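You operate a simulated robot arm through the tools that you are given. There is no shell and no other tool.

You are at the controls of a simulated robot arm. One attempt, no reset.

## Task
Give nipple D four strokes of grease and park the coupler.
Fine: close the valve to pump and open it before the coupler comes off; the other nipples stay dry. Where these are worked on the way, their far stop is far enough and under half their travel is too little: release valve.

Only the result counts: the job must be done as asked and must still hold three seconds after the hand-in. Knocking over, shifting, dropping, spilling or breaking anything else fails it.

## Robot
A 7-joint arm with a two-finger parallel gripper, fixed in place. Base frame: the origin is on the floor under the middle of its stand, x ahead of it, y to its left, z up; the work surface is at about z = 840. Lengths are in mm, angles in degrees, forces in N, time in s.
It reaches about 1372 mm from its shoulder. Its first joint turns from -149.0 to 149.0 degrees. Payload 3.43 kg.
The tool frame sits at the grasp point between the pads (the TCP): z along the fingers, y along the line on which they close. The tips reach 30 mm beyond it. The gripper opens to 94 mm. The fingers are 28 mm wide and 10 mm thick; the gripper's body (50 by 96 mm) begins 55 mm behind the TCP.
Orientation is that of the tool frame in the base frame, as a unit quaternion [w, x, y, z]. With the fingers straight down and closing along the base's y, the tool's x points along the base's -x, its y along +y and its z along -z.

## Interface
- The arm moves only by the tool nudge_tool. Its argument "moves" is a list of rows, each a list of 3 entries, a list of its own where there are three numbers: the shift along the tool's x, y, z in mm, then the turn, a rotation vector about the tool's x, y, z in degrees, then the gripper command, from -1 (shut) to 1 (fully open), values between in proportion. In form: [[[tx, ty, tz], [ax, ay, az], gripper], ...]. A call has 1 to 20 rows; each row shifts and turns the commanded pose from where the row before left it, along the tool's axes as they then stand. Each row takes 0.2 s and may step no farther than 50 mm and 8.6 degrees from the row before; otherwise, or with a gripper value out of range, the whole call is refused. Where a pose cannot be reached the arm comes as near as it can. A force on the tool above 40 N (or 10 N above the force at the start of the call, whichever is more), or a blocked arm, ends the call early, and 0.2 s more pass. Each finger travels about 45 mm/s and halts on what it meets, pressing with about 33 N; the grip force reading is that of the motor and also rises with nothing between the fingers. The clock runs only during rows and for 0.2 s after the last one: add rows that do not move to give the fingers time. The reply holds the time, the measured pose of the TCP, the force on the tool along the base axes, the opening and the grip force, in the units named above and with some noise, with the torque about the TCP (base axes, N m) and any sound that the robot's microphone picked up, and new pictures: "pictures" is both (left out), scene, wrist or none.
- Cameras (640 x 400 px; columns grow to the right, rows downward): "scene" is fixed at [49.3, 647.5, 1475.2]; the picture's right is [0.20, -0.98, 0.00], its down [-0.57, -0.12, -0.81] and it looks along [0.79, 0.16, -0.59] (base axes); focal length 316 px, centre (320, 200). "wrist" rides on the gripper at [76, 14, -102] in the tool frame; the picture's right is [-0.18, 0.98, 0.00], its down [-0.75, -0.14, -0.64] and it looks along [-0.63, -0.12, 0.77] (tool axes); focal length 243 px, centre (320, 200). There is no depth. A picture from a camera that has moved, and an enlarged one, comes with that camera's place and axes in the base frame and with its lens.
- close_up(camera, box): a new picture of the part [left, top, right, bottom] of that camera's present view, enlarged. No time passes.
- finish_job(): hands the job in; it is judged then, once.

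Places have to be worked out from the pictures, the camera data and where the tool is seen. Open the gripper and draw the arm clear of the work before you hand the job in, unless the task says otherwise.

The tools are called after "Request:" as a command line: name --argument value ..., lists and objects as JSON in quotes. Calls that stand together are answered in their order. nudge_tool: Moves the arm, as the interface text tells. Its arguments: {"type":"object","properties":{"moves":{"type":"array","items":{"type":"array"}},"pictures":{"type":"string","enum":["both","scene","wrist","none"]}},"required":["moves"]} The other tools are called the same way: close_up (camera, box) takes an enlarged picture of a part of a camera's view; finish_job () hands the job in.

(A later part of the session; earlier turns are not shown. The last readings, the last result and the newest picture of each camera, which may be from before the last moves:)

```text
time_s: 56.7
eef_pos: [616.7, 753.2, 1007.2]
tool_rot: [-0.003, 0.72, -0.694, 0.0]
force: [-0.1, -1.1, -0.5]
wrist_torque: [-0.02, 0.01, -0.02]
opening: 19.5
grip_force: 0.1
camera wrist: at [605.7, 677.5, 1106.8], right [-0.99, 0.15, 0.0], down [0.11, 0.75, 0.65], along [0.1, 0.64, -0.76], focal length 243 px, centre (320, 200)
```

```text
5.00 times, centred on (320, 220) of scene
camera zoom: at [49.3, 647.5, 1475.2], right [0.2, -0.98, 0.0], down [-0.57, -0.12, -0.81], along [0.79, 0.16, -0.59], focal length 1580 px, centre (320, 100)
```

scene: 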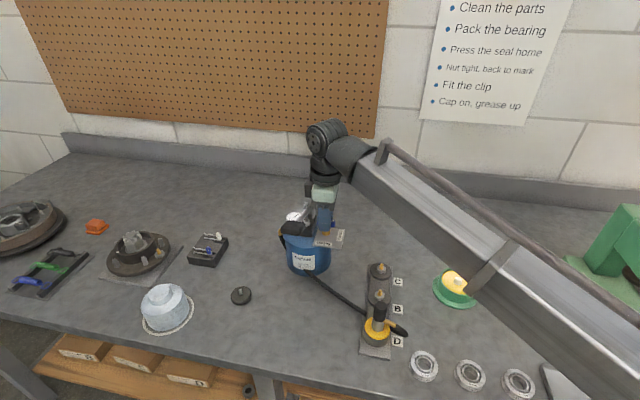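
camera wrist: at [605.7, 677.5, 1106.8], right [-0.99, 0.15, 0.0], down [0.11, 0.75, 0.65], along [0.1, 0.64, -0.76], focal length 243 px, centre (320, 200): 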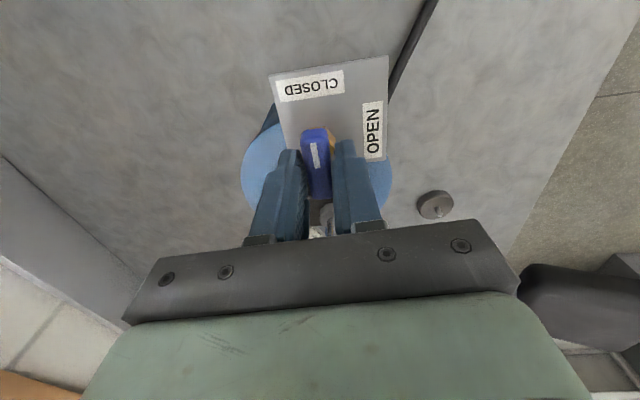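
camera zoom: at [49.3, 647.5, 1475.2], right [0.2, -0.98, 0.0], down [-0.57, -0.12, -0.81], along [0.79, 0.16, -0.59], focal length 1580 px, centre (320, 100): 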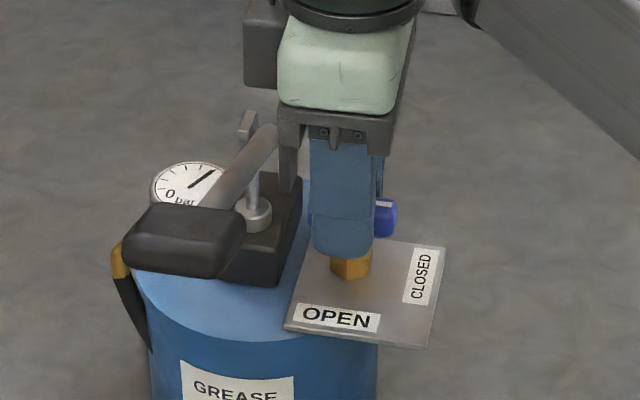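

The bar is captured again. I make a small centring trim and turn clockwise back toward OPEN, first half.

Request:
nudge_tool --moves '[[[1.5, -1, 2], [0, 0, 0], -0.6], [[0, 0, 0], [0, 0, 8], -0.62], [[0, 0, 0], [0, 0, 8], -0.62], [[0, 0, 0], [0, 0, 8], -0.62], [[0, 0, 0], [0, 0, 8], -0.62], [[0, 0, 0], [0, 0, 8], -0.62], [[0, 0, 0], [0, 0, 8], -0.62], [[0, 0, 0], [0, 0, 0], -0.62]]' --pictures "both"

Request:
close_up --camera "wrist" --box '[220, 80, 420, 240]'

Request:
close_up --camera "scene" --box '[280, 180, 360, 260]'

```text
time_s: 58.5
eef_pos: [619.4, 752.5, 1003.1]
tool_rot: [0.004, -0.373, 0.928, 0.002]
force: [0.4, 0.3, -0.2]
wrist_torque: [-0.02, 0.01, -0.01]
opening: 18.0
grip_force: 0.3
camera wrist: at [554.6, 709.8, 1103.8], right [-0.55, 0.84, 0.0], down [0.64, 0.42, 0.65], along [0.54, 0.36, -0.76], focal length 243 px, centre (320, 200)
```

scene: 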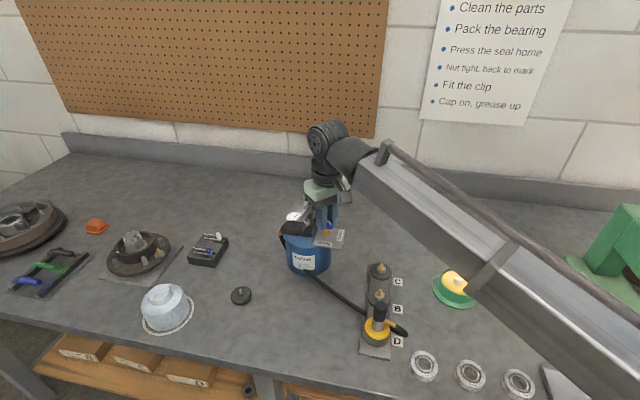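
wrist: 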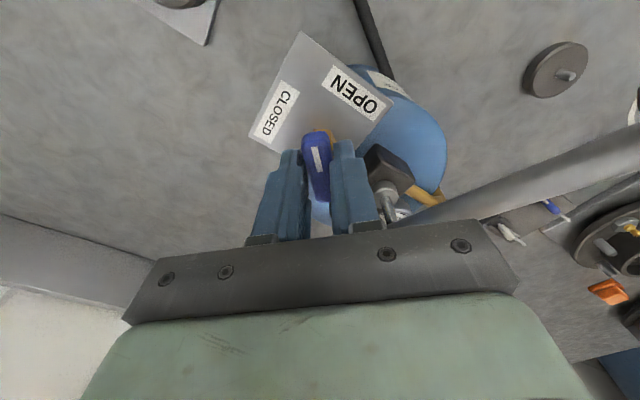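

```text
2.50 times, centred on (320, 160) of wrist
camera zoom: at [554.6, 709.8, 1103.8], right [-0.55, 0.84, 0.0], down [0.64, 0.42, 0.65], along [0.54, 0.36, -0.76], focal length 606 px, centre (320, 300)
```

zoom: 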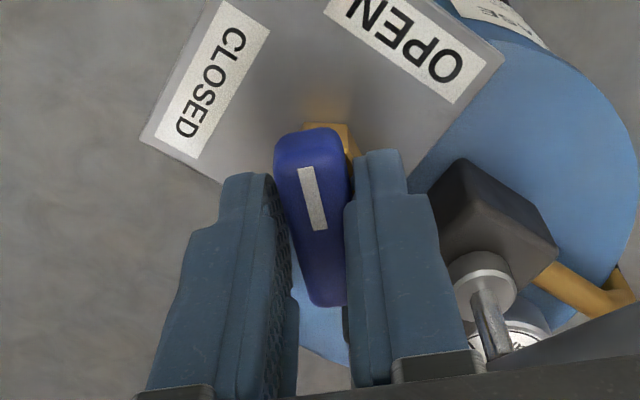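

```text
5.00 times, centred on (320, 220) of scene
camera zoom: at [49.3, 647.5, 1475.2], right [0.2, -0.98, 0.0], down [-0.57, -0.12, -0.81], along [0.79, 0.16, -0.59], focal length 1580 px, centre (320, 100)
```

zoom: 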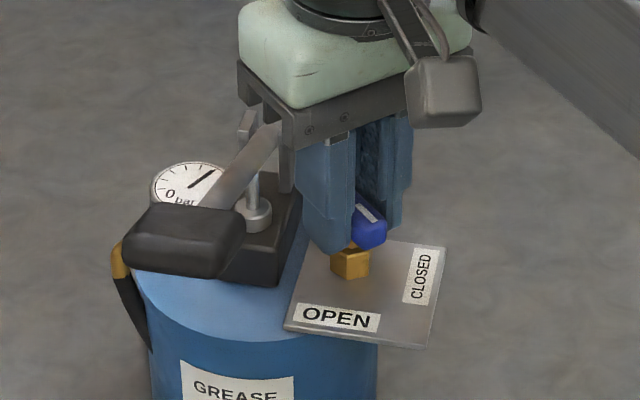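

The bar follows without force. I continue to the OPEN stop.

Request:
nudge_tool --moves '[[[0, 0, 0], [0, 0, 8], -0.62], [[0, 0, 0], [0, 0, 8], -0.62], [[0, 0, 0], [0, 0, 8], -0.62], [[0, 0, 0], [0, 0, 8], -0.62], [[0, 0, 0], [0, 0, 8], -0.62], [[0, 0, 0], [0, 0, 6], -0.62], [[0, 0, 0], [0, 0, 0], -0.62]]' --pictures "both"

Request:
close_up --camera "wrist" --box '[220, 80, 420, 240]'

Request:
close_up --camera "scene" --box '[280, 180, 360, 260]'

```text
time_s: 60.1
eef_pos: [618.5, 751.5, 1003.5]
tool_rot: [0.002, 0.018, 1.0, 0.003]
force: [-0.2, 0.2, 0.1]
wrist_torque: [-0.02, 0.02, -0.01]
opening: 17.7
grip_force: 0.1
camera wrist: at [543.5, 769.1, 1104.6], right [0.22, 0.98, 0.01], down [0.74, -0.17, 0.65], along [0.63, -0.14, -0.76], focal length 243 px, centre (320, 200)
```

scene: 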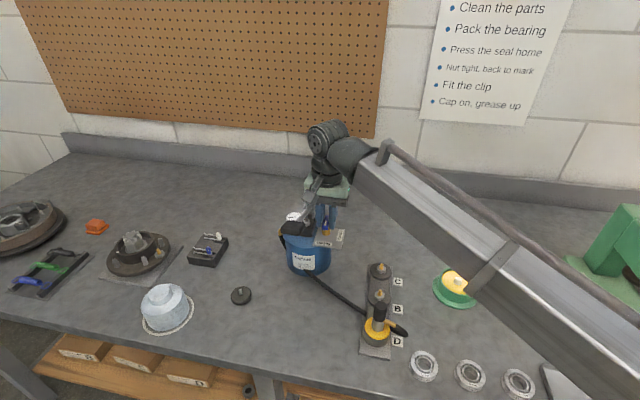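
wrist: 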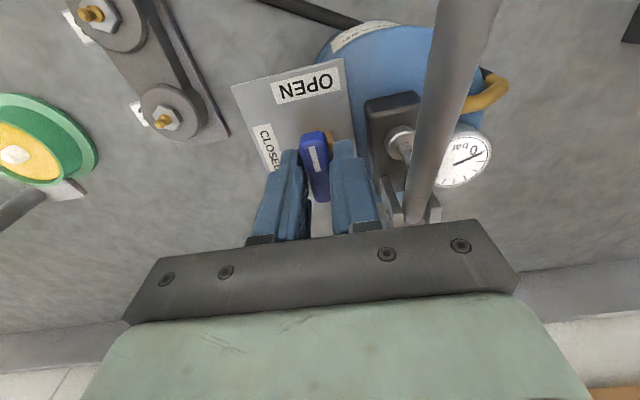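

```text
2.50 times, centred on (320, 160) of wrist
camera zoom: at [543.5, 769.1, 1104.6], right [0.22, 0.98, 0.01], down [0.74, -0.17, 0.65], along [0.63, -0.14, -0.76], focal length 606 px, centre (320, 300)
```

zoom: 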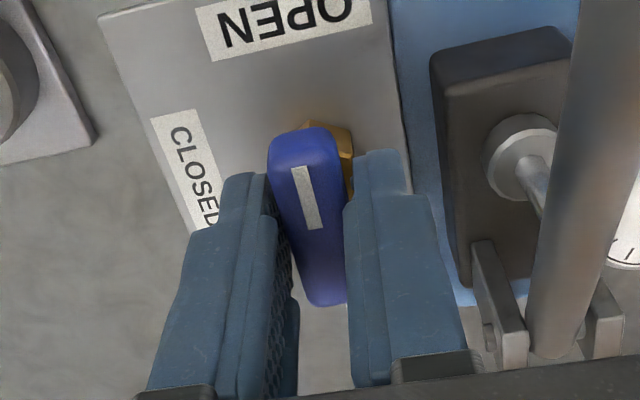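

```text
5.00 times, centred on (320, 220) of scene
camera zoom: at [49.3, 647.5, 1475.2], right [0.2, -0.98, 0.0], down [-0.57, -0.12, -0.81], along [0.79, 0.16, -0.59], focal length 1580 px, centre (320, 100)
```

zoom: 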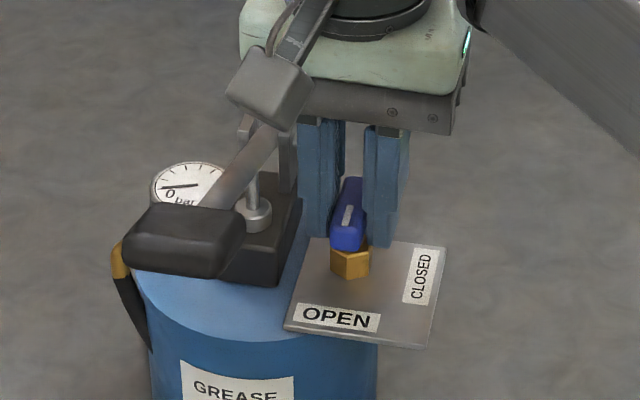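

The gauge has dropped to 0, so the valve is open. I nudge a few degrees more to seat it at its stop, then ease off, open slightly and lift.

Request:
nudge_tool --moves '[[[0, 0, 0], [0, 0, 4], -0.62], [[0, 0, 0], [0, 0, 2], -0.62], [[0, 0, 0], [0, 0, 0], -0.62]]' --pictures "wrist"

Request:
close_up --camera "wrist" --box '[220, 80, 420, 240]'

```text
time_s: 60.9
eef_pos: [617.9, 751.1, 1003.9]
tool_rot: [0.003, 0.07, 0.998, 0.003]
force: [0.8, 2.1, 0.5]
wrist_torque: [0.02, 0.01, 0.0]
opening: 18.8
grip_force: 1.2
camera wrist: at [545.1, 776.5, 1104.2], right [0.32, 0.95, 0.01], down [0.72, -0.25, 0.64], along [0.61, -0.2, -0.76], focal length 243 px, centre (320, 200)
```

wrist: 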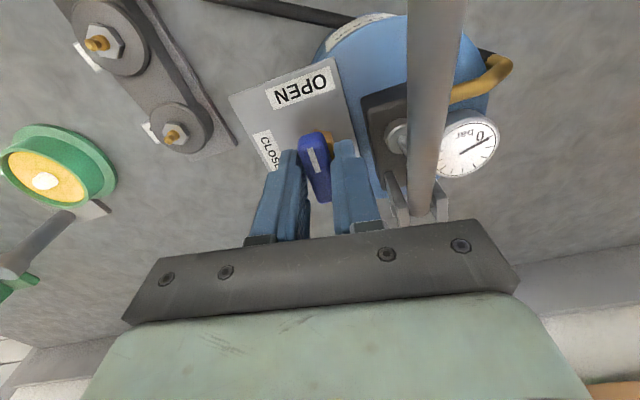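

```text
2.50 times, centred on (320, 160) of wrist
camera zoom: at [545.1, 776.5, 1104.2], right [0.32, 0.95, 0.01], down [0.72, -0.25, 0.64], along [0.61, -0.2, -0.76], focal length 606 px, centre (320, 300)
```

zoom: 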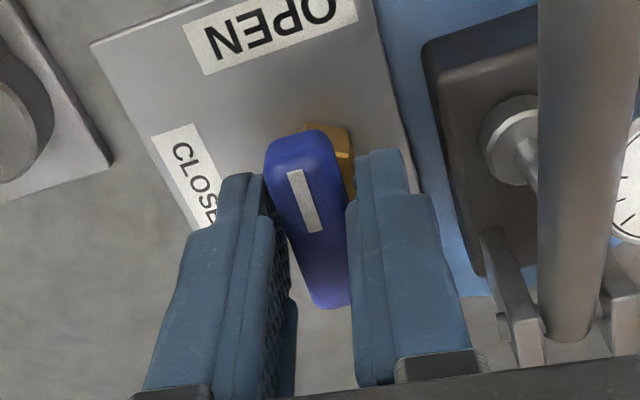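

The valve is against its OPEN stop. I release it, lift clear and square the tool up again.

Request:
nudge_tool --moves '[[[0, 0, 0], [0, 0, -4], -0.5], [[0, 0, 0], [0, 0, 0], -0.4], [[0, 0, 0], [0, 0, 0], -0.4], [[0, 0, -20], [0, 0, 0], -0.4], [[0, 0, -30], [0.3, 0.3, -4], -0.4], [[0, 0, -40], [0, 0, 0], -0.4], [[0, 0, -40], [0, 0, 0], -0.4], [[0, 0, 0], [0, 0, 0], -0.4]]' --pictures "both"

Request:
close_up --camera "scene" --box '[270, 180, 360, 260]'

Request:
close_up --camera "scene" --box '[345, 270, 415, 350]'

```text
time_s: 62.7
eef_pos: [619.0, 749.0, 1136.2]
tool_rot: [0.001, 0.0, 1.0, 0.0]
force: [-0.2, -0.9, -0.3]
wrist_torque: [-0.03, -0.03, -0.01]
opening: 28.2
grip_force: 0.1
camera wrist: at [543.2, 765.3, 1237.3], right [0.18, 0.98, 0.0], down [0.75, -0.14, 0.64], along [0.63, -0.12, -0.77], focal length 243 px, centre (320, 200)
```

scene: 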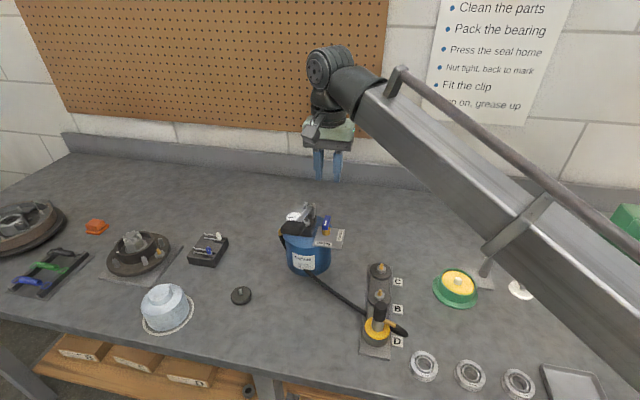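
wrist: 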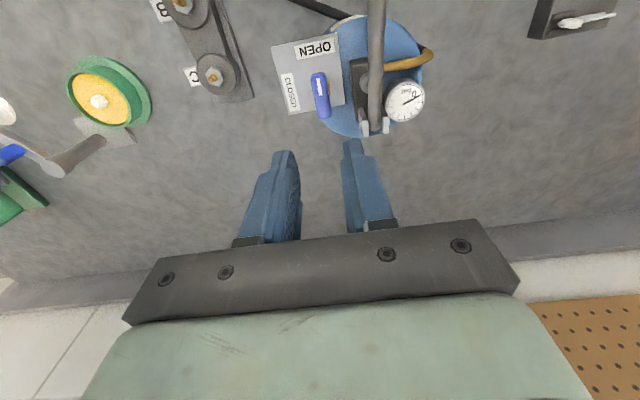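

```text
5.00 times, centred on (315, 220) of scene
camera zoom: at [49.3, 647.5, 1475.2], right [0.2, -0.98, 0.0], down [-0.57, -0.12, -0.81], along [0.79, 0.16, -0.59], focal length 1580 px, centre (345, 100)
```

zoom: 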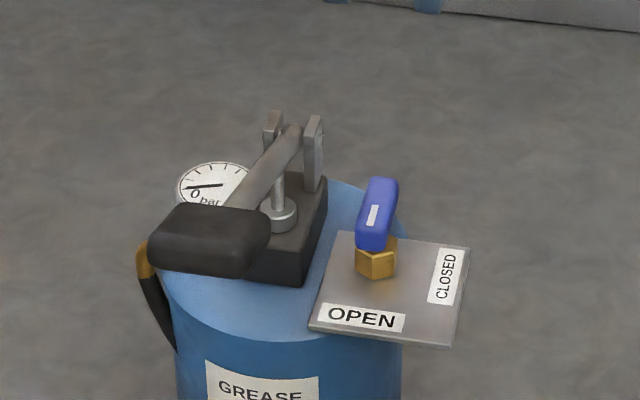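

```text
5.00 times, centred on (380, 310) of scene
camera zoom: at [49.3, 647.5, 1475.2], right [0.2, -0.98, 0.0], down [-0.57, -0.12, -0.81], along [0.79, 0.16, -0.59], focal length 1580 px, centre (20, -350)
```

zoom: 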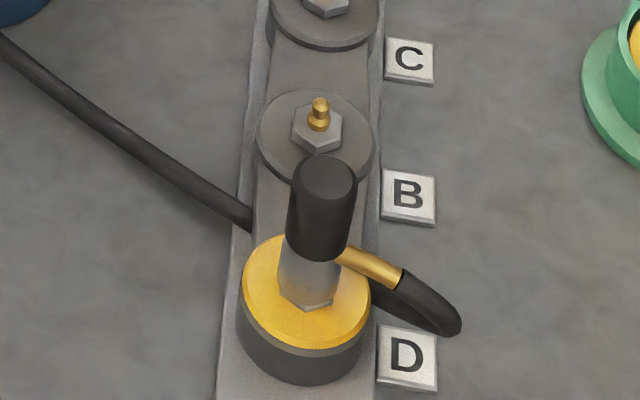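

The valve is back at OPEN and the gauge reads 0. Now I return to the coupler on D, stopping just above it.

Request:
nudge_tool --moves '[[[30, -23, 0], [0, 0, 0], 0], [[30, -23, 0], [0, 0, 0], 0.28], [[30, -23, 0], [0, 0, 0], 0.28], [[30, -23, 0], [0, 0, 0], 0.28], [[30, -23, 0], [0, 0, 0], 0.28], [[30, -21, 0], [0, 0, 0], 0.28], [[0, 0, 45], [0, 0, 0], 0.28], [[0, 0, 45], [0, 0, 0], 0.28], [[0, 0, 40], [0, 0, 0], 0.28], [[0, 0, 0], [0, 0, 0], 0.28]]' --pictures "both"

Request:
close_up --camera "wrist" --box '[240, 60, 400, 200]'

Request:
close_up --camera "scene" --box '[340, 240, 430, 350]'

```text
time_s: 64.9
eef_pos: [438.9, 615.9, 1003.1]
tool_rot: [0.0, 0.001, 1.0, 0.0]
force: [-1.0, 0.3, 0.7]
wrist_torque: [0.0, 0.0, -0.01]
opening: 60.3
grip_force: 0.1
camera wrist: at [364.0, 630.7, 1103.2], right [0.18, 0.98, 0.0], down [0.75, -0.14, 0.64], along [0.63, -0.12, -0.77], focal length 243 px, centre (320, 200)
```

scene: 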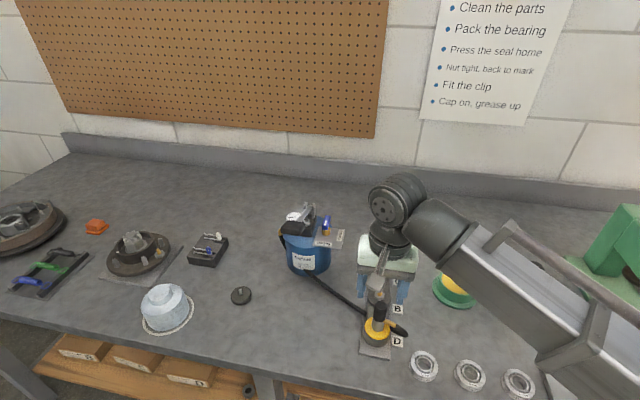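
wrist: 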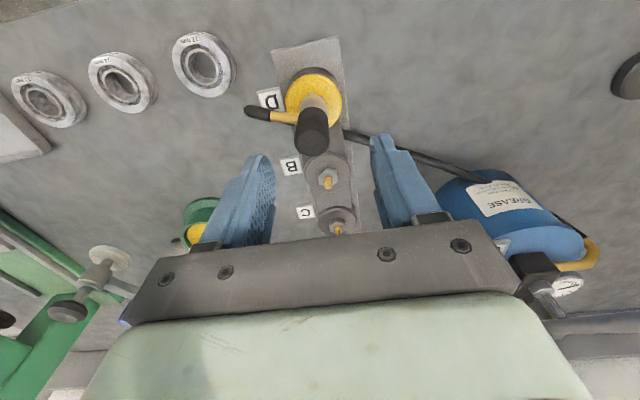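

```text
2.86 times, centred on (320, 130) of wrist
camera zoom: at [364.0, 630.7, 1103.2], right [0.18, 0.98, 0.0], down [0.75, -0.14, 0.64], along [0.63, -0.12, -0.77], focal length 693 px, centre (320, 400)
```

zoom: 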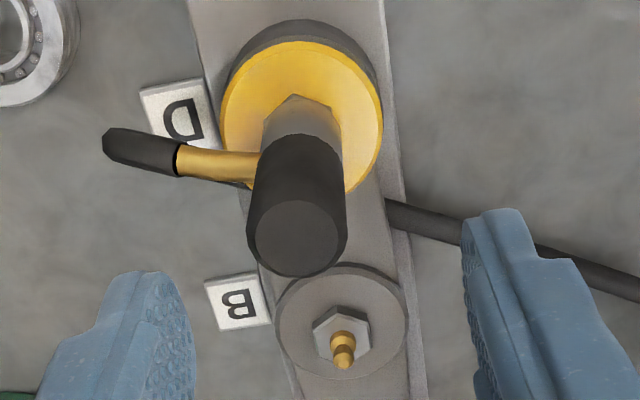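

```text
3.64 times, centred on (385, 295) of scene
camera zoom: at [49.3, 647.5, 1475.2], right [0.2, -0.98, 0.0], down [-0.57, -0.12, -0.81], along [0.79, 0.16, -0.59], focal length 1149 px, centre (84, -146)
```

zoom: 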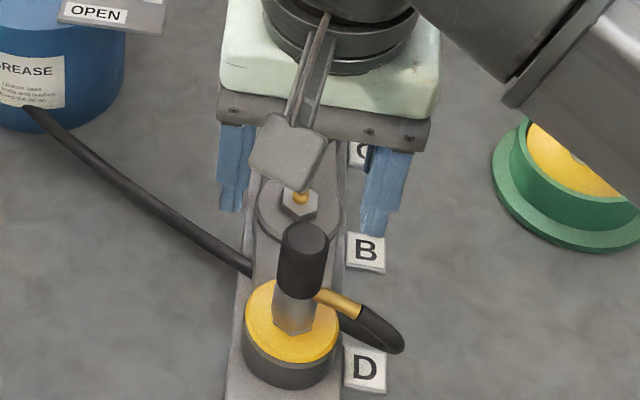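

The coupler is about 5 mm toward -y of the tool. I centre over it and lower the open fingers around the grip, keeping the tips above the hose elbow.

Request:
nudge_tool --moves '[[[1, -4.7, 10], [0, 0, 0], 0.28], [[0, 0, 20], [0, 0, 0], 0.28], [[0, 0, 12], [0, 0, 0], 0.28], [[0, 0, 0], [0, 0, 0], 0.1], [[0, 0, 0], [0, 0, 0], -0.2], [[0, 0, 0], [0, 0, 0], -0.2]]' --pictures "both"

Request:
close_up --camera "wrist" --box '[240, 80, 400, 220]'

Request:
close_up --camera "scene" --box '[340, 250, 420, 350]'

```text
time_s: 66.3
eef_pos: [439.0, 612.0, 961.2]
tool_rot: [0.0, 0.001, 1.0, -0.001]
force: [0.0, -0.8, 0.2]
wrist_torque: [0.0, -0.01, 0.0]
opening: 37.4
grip_force: 0.2
camera wrist: at [363.7, 626.6, 1061.8], right [0.18, 0.98, 0.0], down [0.75, -0.14, 0.64], along [0.63, -0.12, -0.77], focal length 243 px, centre (320, 200)
```

scene: 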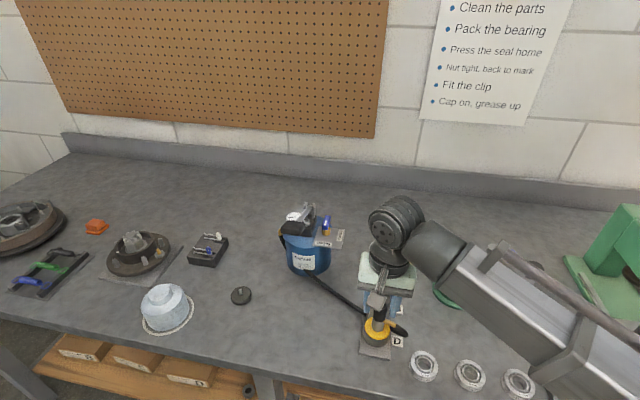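
wrist: 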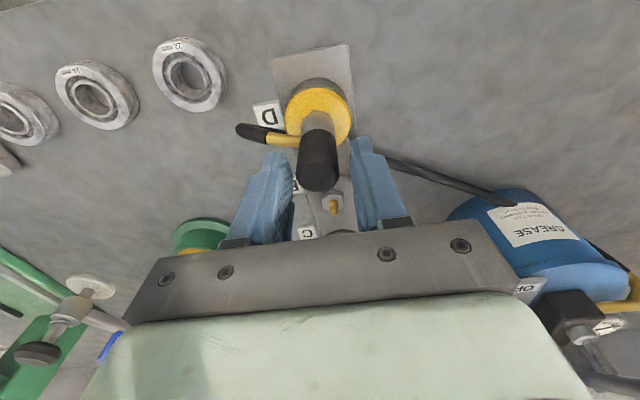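

```text
2.86 times, centred on (320, 150) of wrist
camera zoom: at [363.7, 626.6, 1061.8], right [0.18, 0.98, 0.0], down [0.75, -0.14, 0.64], along [0.63, -0.12, -0.77], focal length 693 px, centre (320, 343)
```

zoom: 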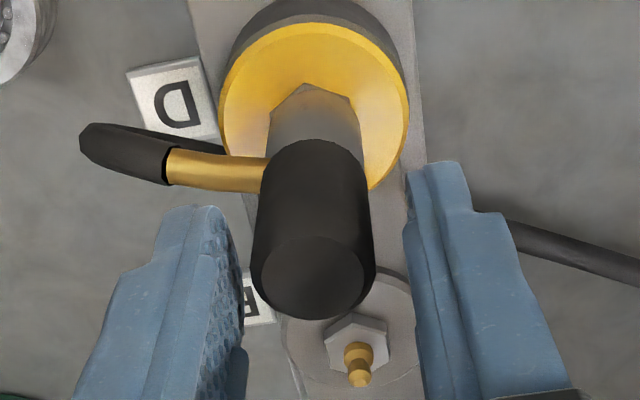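

```text
4.00 times, centred on (380, 300) of scene
camera zoom: at [49.3, 647.5, 1475.2], right [0.2, -0.98, 0.0], down [-0.57, -0.12, -0.81], along [0.79, 0.16, -0.59], focal length 1264 px, centre (80, -200)
```

zoom: 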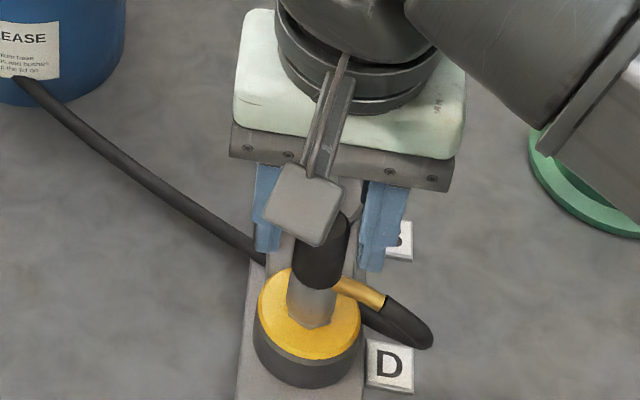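

The grip is centred between the pads as it was at the first grasp, but this time I go deeper: lower 14 mm so the pads cover more of the grip, then close.

Request:
nudge_tool --moves '[[[0.5, -0.5, 7], [0, 0, 0], -0.2], [[0, 0, 7], [0, 0, 0], -0.2], [[0, 0, 0], [0, 0, 0], -0.35], [[0, 0, 0], [0, 0, 0], -0.42]]' --pictures "both"

Request:
close_up --camera "wrist" --box '[240, 80, 400, 220]'

Request:
close_up --camera "scene" --box '[340, 250, 420, 350]'

```text
time_s: 67.3
eef_pos: [436.0, 610.8, 946.1]
tool_rot: [0.0, -0.001, 1.0, 0.001]
force: [-0.3, -0.2, -0.4]
wrist_torque: [0.02, -0.01, 0.04]
opening: 27.4
grip_force: 0.1
camera wrist: at [361.0, 626.2, 1047.2], right [0.18, 0.98, 0.0], down [0.75, -0.14, 0.64], along [0.63, -0.12, -0.77], focal length 243 px, centre (320, 200)
```

scene: 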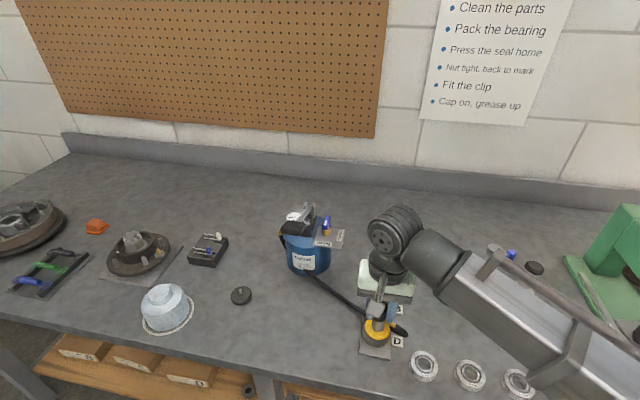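
wrist: 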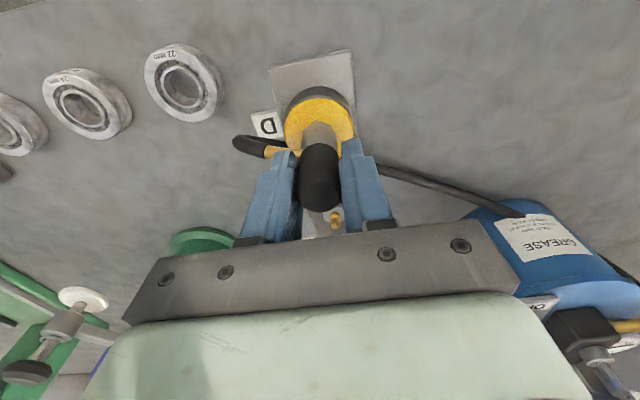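

```text
2.86 times, centred on (320, 150) of wrist
camera zoom: at [361.0, 626.2, 1047.2], right [0.18, 0.98, 0.0], down [0.75, -0.14, 0.64], along [0.63, -0.12, -0.77], focal length 693 px, centre (320, 343)
```

zoom: 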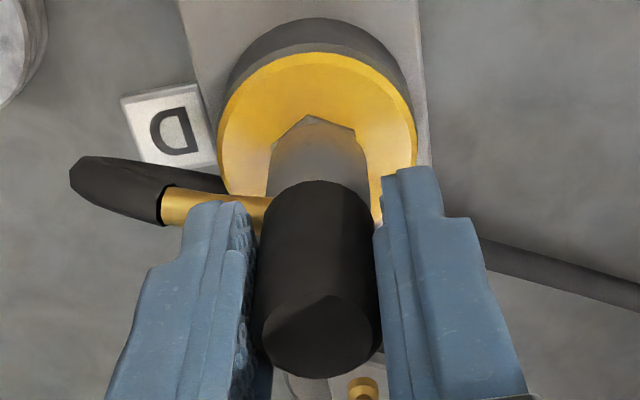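

```text
4.00 times, centred on (380, 300) of scene
camera zoom: at [49.3, 647.5, 1475.2], right [0.2, -0.98, 0.0], down [-0.57, -0.12, -0.81], along [0.79, 0.16, -0.59], focal length 1264 px, centre (80, -200)
```

zoom: 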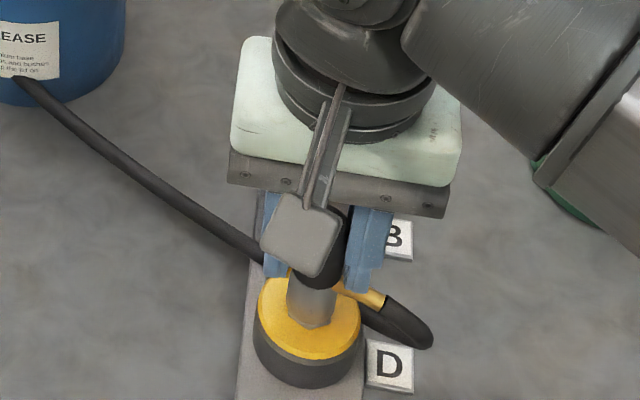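

The pads now cover most of the grip and the tip clears the elbow. I close.

Request:
nudge_tool --moves '[[[0, 0, 0], [0, 0, 0], -0.5], [[0, 0, 0], [0, 0, 0], -0.6], [[0, 0, 0], [0, 0, 0], -1], [[0, 0, 0], [0, 0, 0], -1], [[0, 0, 0], [0, 0, 0], -1]]' --pictures "wrist"

Request:
close_up --camera "wrist" --box '[240, 80, 400, 220]'

```text
time_s: 68.5
eef_pos: [436.7, 611.2, 945.4]
tool_rot: [0.0, 0.0, 1.0, 0.0]
force: [-0.3, -1.3, -0.5]
wrist_torque: [-0.04, -0.05, 0.01]
opening: 23.9
grip_force: 32.9
camera wrist: at [361.0, 626.1, 1047.2], right [0.18, 0.98, 0.0], down [0.75, -0.14, 0.64], along [0.63, -0.12, -0.77], focal length 243 px, centre (320, 200)
```

wrist: 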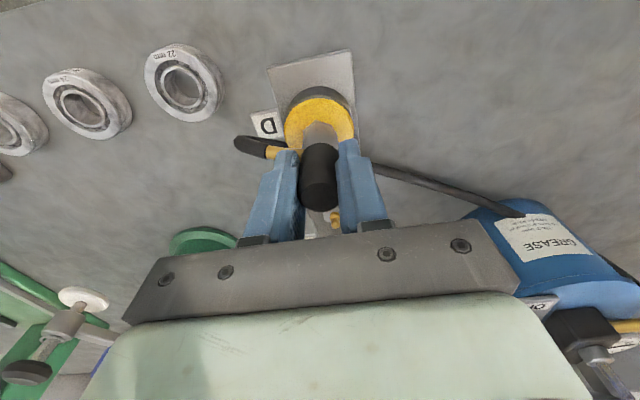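

```text
2.86 times, centred on (320, 150) of wrist
camera zoom: at [361.0, 626.1, 1047.2], right [0.18, 0.98, 0.0], down [0.75, -0.14, 0.64], along [0.63, -0.12, -0.77], focal length 693 px, centre (320, 343)
```

zoom: 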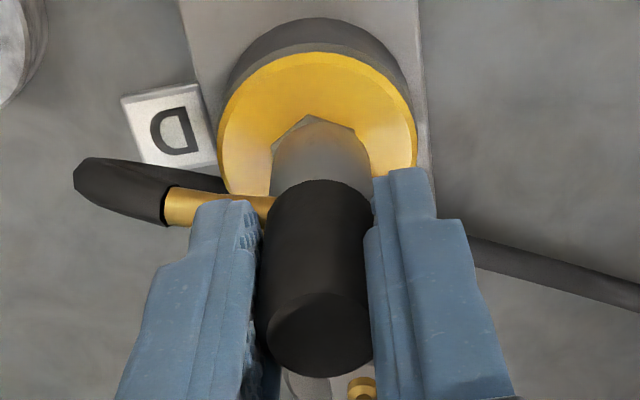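

Firm grip at 23.9 mm, with the pads covering about 35 mm. The valve is open and the gauge at zero, so I lift the coupler straight off D slowly.

Request:
nudge_tool --moves '[[[0, 0, -4], [0, 0, 0], -1], [[0, 0, -5], [0, 0, 0], -1], [[0, 0, -6], [0, 0, 0], -1], [[0, 0, -8], [0, 0, 0], -1], [[0, 0, -10], [0, 0, 0], -1], [[0, 0, -10], [0, 0, 0], -1], [[0, 0, -10], [0, 0, 0], -1], [[0, 0, -10], [0, 0, 0], -1], [[0, 0, 0], [0, 0, 0], -1]]' --pictures "both"

Request:
close_up --camera "wrist" --box '[240, 60, 400, 200]'

Request:
close_up --camera "scene" --box '[340, 250, 420, 350]'

```text
time_s: 70.5
eef_pos: [435.1, 611.0, 1011.1]
tool_rot: [0.0, 0.0, 1.0, 0.0]
force: [0.1, 0.2, -0.9]
wrist_torque: [0.03, 0.01, -0.02]
opening: 23.9
grip_force: 32.7
camera wrist: at [360.6, 625.5, 1111.5], right [0.18, 0.98, 0.0], down [0.75, -0.14, 0.64], along [0.63, -0.12, -0.77], focal length 243 px, centre (320, 200)
```

scene: 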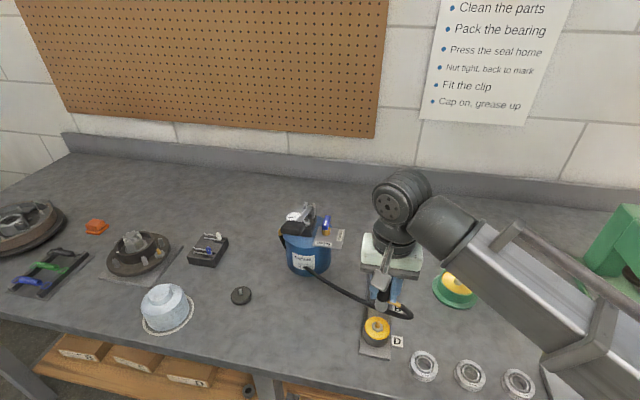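
wrist: 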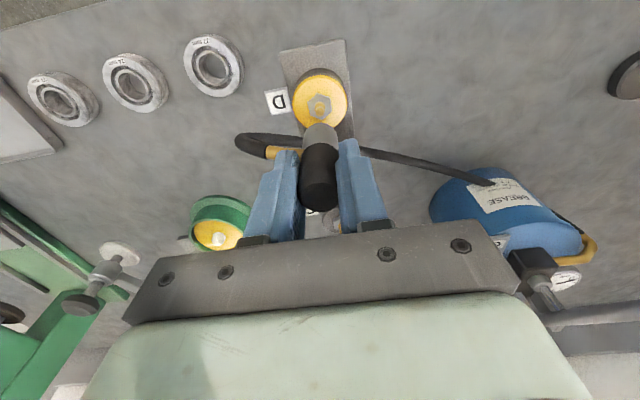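

```text
2.86 times, centred on (320, 130) of wrist
camera zoom: at [360.6, 625.5, 1111.5], right [0.18, 0.98, 0.0], down [0.75, -0.14, 0.64], along [0.63, -0.12, -0.77], focal length 693 px, centre (320, 400)
```

zoom: 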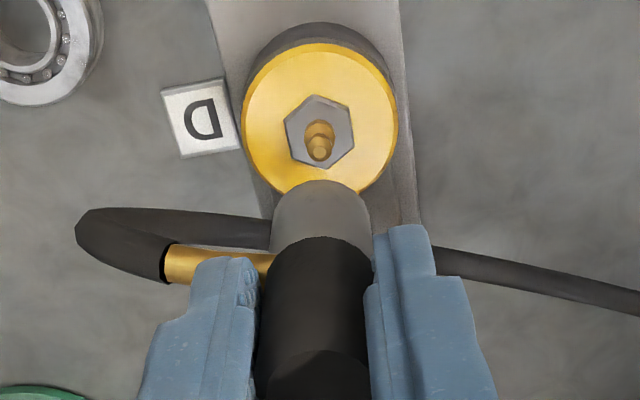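

```text
4.00 times, centred on (380, 300) of scene
camera zoom: at [49.3, 647.5, 1475.2], right [0.2, -0.98, 0.0], down [-0.57, -0.12, -0.81], along [0.79, 0.16, -0.59], focal length 1264 px, centre (80, -200)
```

zoom: 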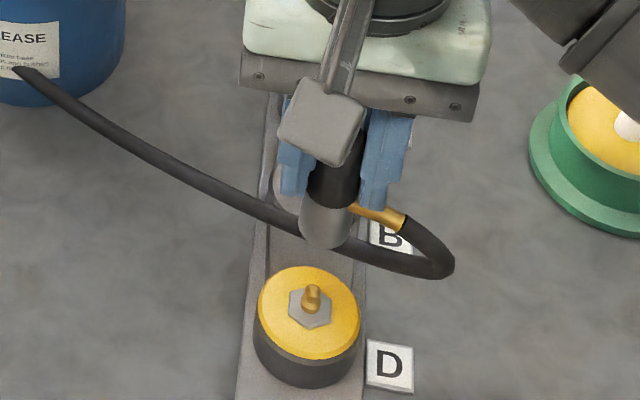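

The coupler is off and D's nipple is visible, greased. I raise and carry it back along the same clear path to the park stand.

Request:
nudge_tool --moves '[[[0, 0, -25], [0, 0, 0], -1], [[0, 0, -25], [0, 0, 0], -1], [[0, 30, 0], [0, 0, 0], -1], [[0, 35, 0], [0, 0, 0], -1], [[0, 35, 0], [0, 0, 0], -1], [[0, 35, 0], [0, 0, 0], -1], [[0, 35, 0], [0, 0, 0], -1], [[0, 35, 0], [0, 0, 0], -1], [[0, 35, 0], [0, 0, 0], -1], [[0, 35, 0], [0, 0, 0], -1], [[0, 30, 0], [0, 0, 0], -1], [[0, 15, 0], [0, 0, 0], -1], [[-20, 0, 0], [0, 0, 0], -1], [[-20, 0, 0], [0, 0, 0], -1], [[0, 0, 0], [0, 0, 0], -1]]' --pictures "both"

Request:
close_up --camera "wrist" --box '[240, 60, 400, 200]'

Request:
close_up --camera "scene" --box '[190, 200, 290, 310]'

```text
time_s: 73.7
eef_pos: [478.0, 931.7, 1061.1]
tool_rot: [0.0, 0.0, 1.0, 0.0]
force: [0.2, 0.1, -1.6]
wrist_torque: [0.01, 0.0, 0.03]
opening: 24.1
grip_force: 32.9
camera wrist: at [402.0, 945.0, 1161.7], right [0.18, 0.98, 0.0], down [0.75, -0.14, 0.64], along [0.63, -0.12, -0.77], focal length 243 px, centre (320, 200)
```

scene: 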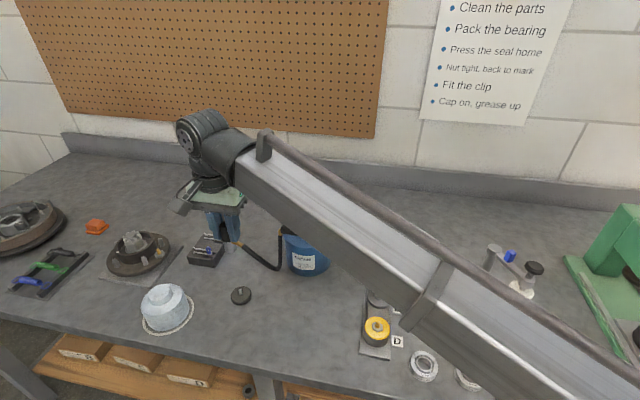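
wrist: 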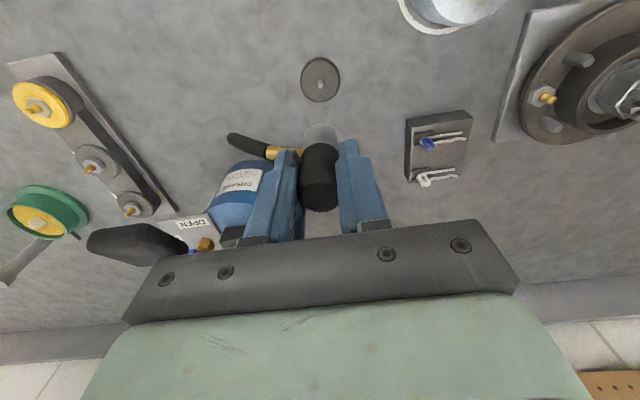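

```text
2.86 times, centred on (320, 130) of wrist
camera zoom: at [402.0, 945.0, 1161.7], right [0.18, 0.98, 0.0], down [0.75, -0.14, 0.64], along [0.63, -0.12, -0.77], focal length 693 px, centre (320, 400)
```

zoom: 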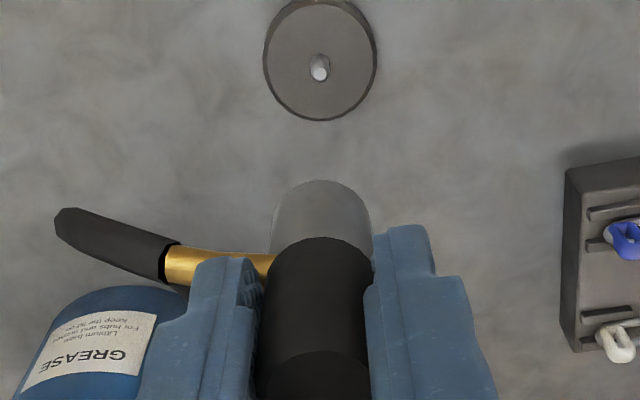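

```text
3.64 times, centred on (240, 255) of scene
camera zoom: at [49.3, 647.5, 1475.2], right [0.2, -0.98, 0.0], down [-0.57, -0.12, -0.81], along [0.79, 0.16, -0.59], focal length 1149 px, centre (611, 0)
```

zoom: 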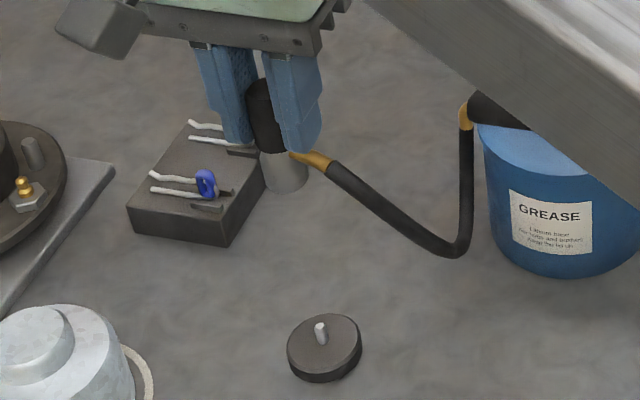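

The peg is right below in both views, and the offset from the aligned reference is within about 1 mm. I descend to about 25 mm above the peg and re-check.

Request:
nudge_tool --moves '[[[0, 0, 25], [0, 0, 0], -1], [[0, 0, 25], [0, 0, 0], -1], [[0, 0, 25], [0, 0, 0], -1], [[0, 0, 20], [0, 0, 0], -1], [[0, 0, 0], [0, 0, 0], -1]]' --pictures "both"

Request:
close_up --camera "wrist" --box '[260, 80, 380, 180]'

Request:
close_up --camera "scene" --box '[210, 240, 280, 310]'

```text
time_s: 74.9
eef_pos: [476.4, 929.9, 964.2]
tool_rot: [0.0, 0.0, 1.0, 0.0]
force: [0.1, 0.5, -0.6]
wrist_torque: [0.04, 0.0, 0.01]
opening: 24.1
grip_force: 33.2
camera wrist: at [402.0, 943.8, 1065.9], right [0.18, 0.98, 0.0], down [0.75, -0.14, 0.64], along [0.63, -0.12, -0.77], focal length 243 px, centre (320, 200)
```

scene: 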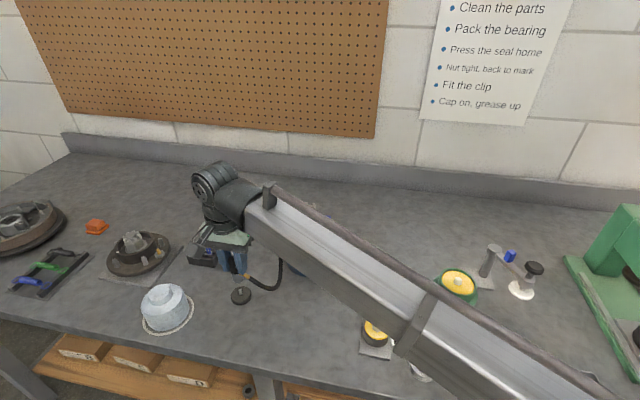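
wrist: 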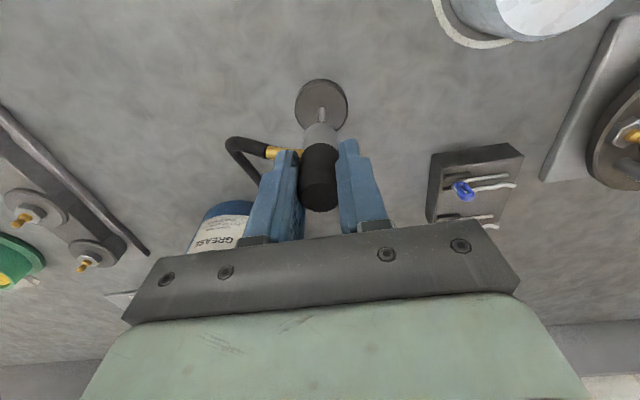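

```text
4.00 times, centred on (320, 130) of wrist
camera zoom: at [402.0, 943.8, 1065.9], right [0.18, 0.98, 0.0], down [0.75, -0.14, 0.64], along [0.63, -0.12, -0.77], focal length 970 px, centre (320, 480)
```

zoom: 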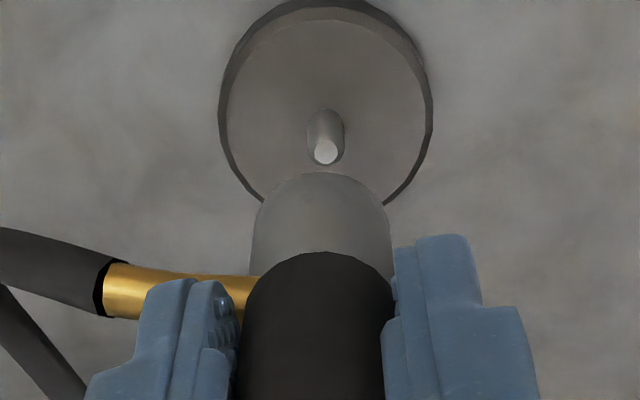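

```text
5.71 times, centred on (245, 275) of scene
camera zoom: at [49.3, 647.5, 1475.2], right [0.2, -0.98, 0.0], down [-0.57, -0.12, -0.81], along [0.79, 0.16, -0.59], focal length 1806 px, centre (749, -229)
```

zoom: 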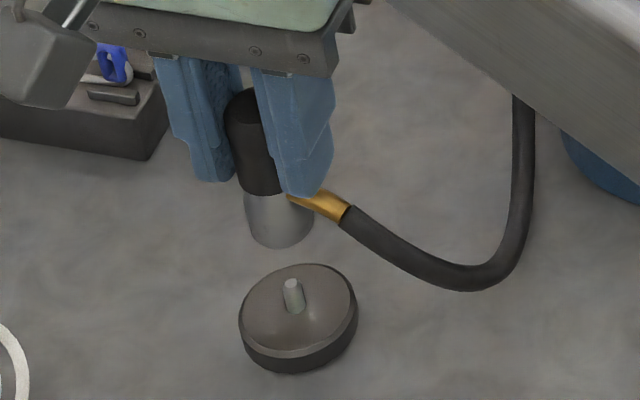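

The peg is about 1.2 mm toward +y of the coupler's axis in both views. I correct that and lower another 25 mm for a last look before engaging.

Request:
nudge_tool --moves '[[[0, 1.2, 10], [0, 0, 0], -1], [[0, 0, 10], [0, 0, 0], -1], [[0, 0, 4], [0, 0, 0], -1], [[0, 0, 0], [0, 0, 0], -1]]' --pictures "both"

Request:
close_up --camera "wrist" --box '[260, 80, 380, 180]'

Request:
close_up --camera "scene" --box '[210, 240, 280, 310]'

```text
time_s: 75.9
eef_pos: [477.3, 930.8, 941.2]
tool_rot: [0.0, 0.0, 1.0, 0.0]
force: [0.8, -0.2, -2.5]
wrist_torque: [0.02, 0.02, 0.0]
opening: 23.9
grip_force: 33.0
camera wrist: at [402.1, 945.8, 1041.7], right [0.18, 0.98, 0.0], down [0.75, -0.14, 0.64], along [0.63, -0.12, -0.77], focal length 243 px, centre (320, 200)
```

scene: 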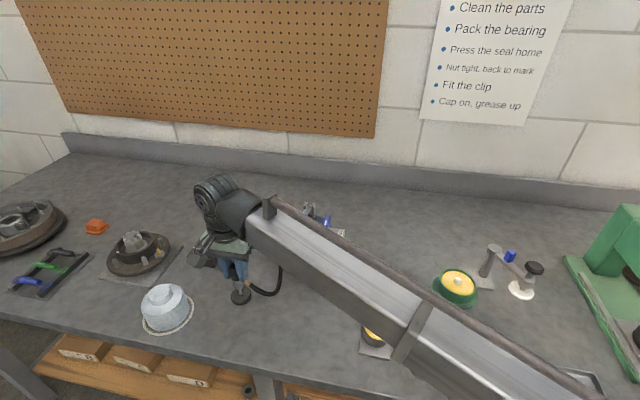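
wrist: 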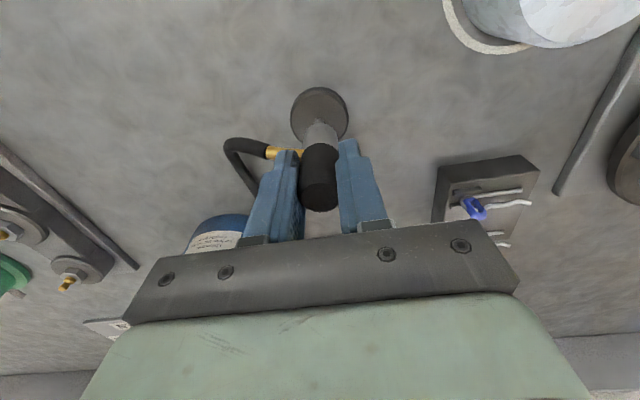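

```text
4.00 times, centred on (320, 130) of wrist
camera zoom: at [402.1, 945.8, 1041.7], right [0.18, 0.98, 0.0], down [0.75, -0.14, 0.64], along [0.63, -0.12, -0.77], focal length 970 px, centre (320, 480)
```

zoom: 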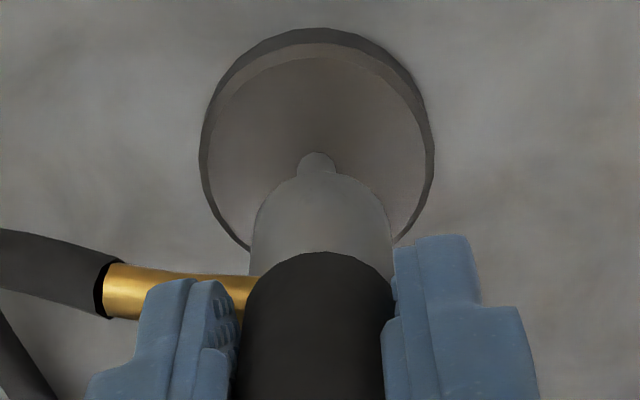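

```text
5.71 times, centred on (245, 275) of scene
camera zoom: at [49.3, 647.5, 1475.2], right [0.2, -0.98, 0.0], down [-0.57, -0.12, -0.81], along [0.79, 0.16, -0.59], focal length 1806 px, centre (749, -229)
```

zoom: 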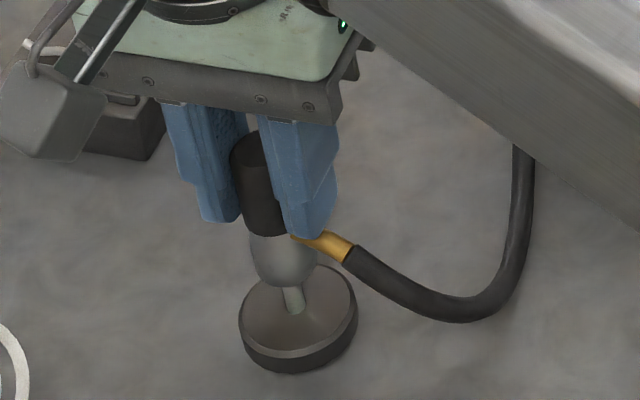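

Peg and coupler are lined up to within about a millimetre. I lower onto the peg in small steps, watching force.

Request:
nudge_tool --moves '[[[0, 0, 5], [0, 0, 0], -1], [[0, 0, 5], [0, 0, 0], -1], [[0, 0, 4], [0, 0, 0], -1], [[0, 0, 4], [0, 0, 0], -1]]' --pictures "both"

Request:
close_up --camera "scene" --box '[210, 240, 280, 310]'

Request:
close_up --camera "wrist" --box '[260, 80, 380, 180]'

```text
time_s: 76.9
eef_pos: [477.9, 930.9, 922.9]
tool_rot: [0.0, 0.0, 1.0, 0.002]
force: [0.6, -0.7, -0.9]
wrist_torque: [-0.02, -0.01, 0.0]
opening: 23.8
grip_force: 32.6
camera wrist: at [401.6, 946.0, 1024.6], right [0.18, 0.98, 0.0], down [0.75, -0.14, 0.64], along [0.63, -0.12, -0.77], focal length 243 px, centre (320, 200)
```

scene: 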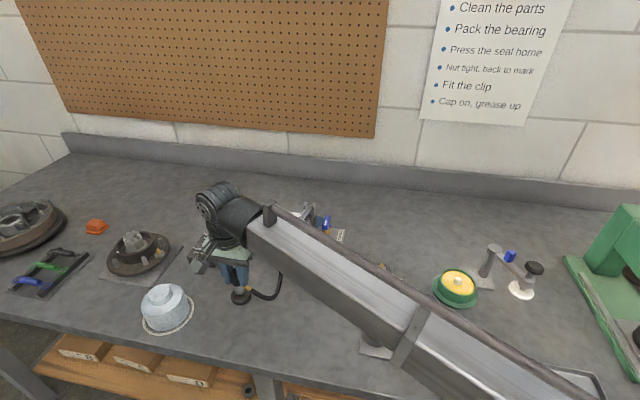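
wrist: 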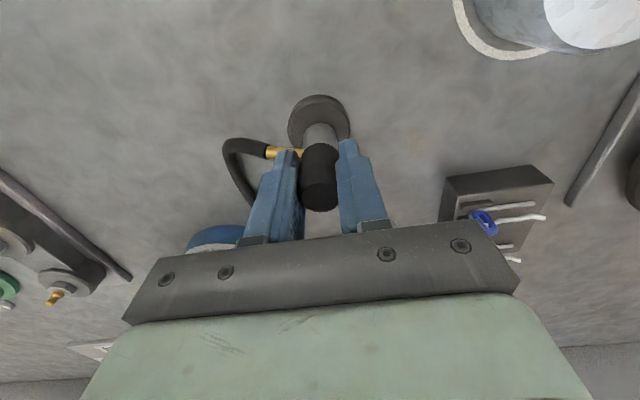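

```text
5.71 times, centred on (245, 275) of scene
camera zoom: at [49.3, 647.5, 1475.2], right [0.2, -0.98, 0.0], down [-0.57, -0.12, -0.81], along [0.79, 0.16, -0.59], focal length 1806 px, centre (749, -229)
```

zoom: 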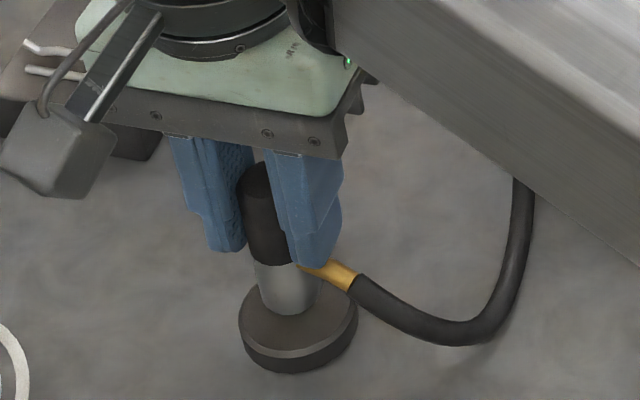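

```text
4.00 times, centred on (320, 130) of wrist
camera zoom: at [401.6, 946.0, 1024.6], right [0.18, 0.98, 0.0], down [0.75, -0.14, 0.64], along [0.63, -0.12, -0.77], focal length 970 px, centre (320, 480)
```

zoom: 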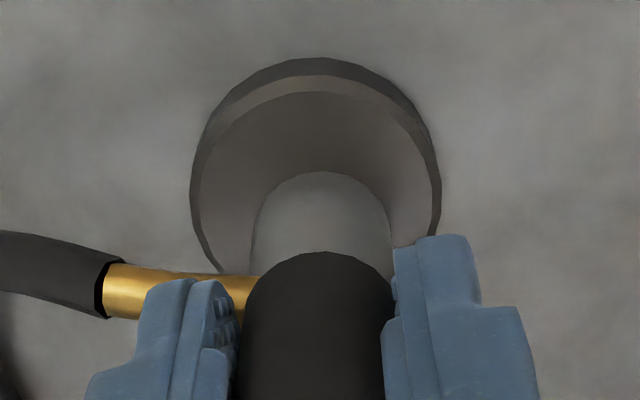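

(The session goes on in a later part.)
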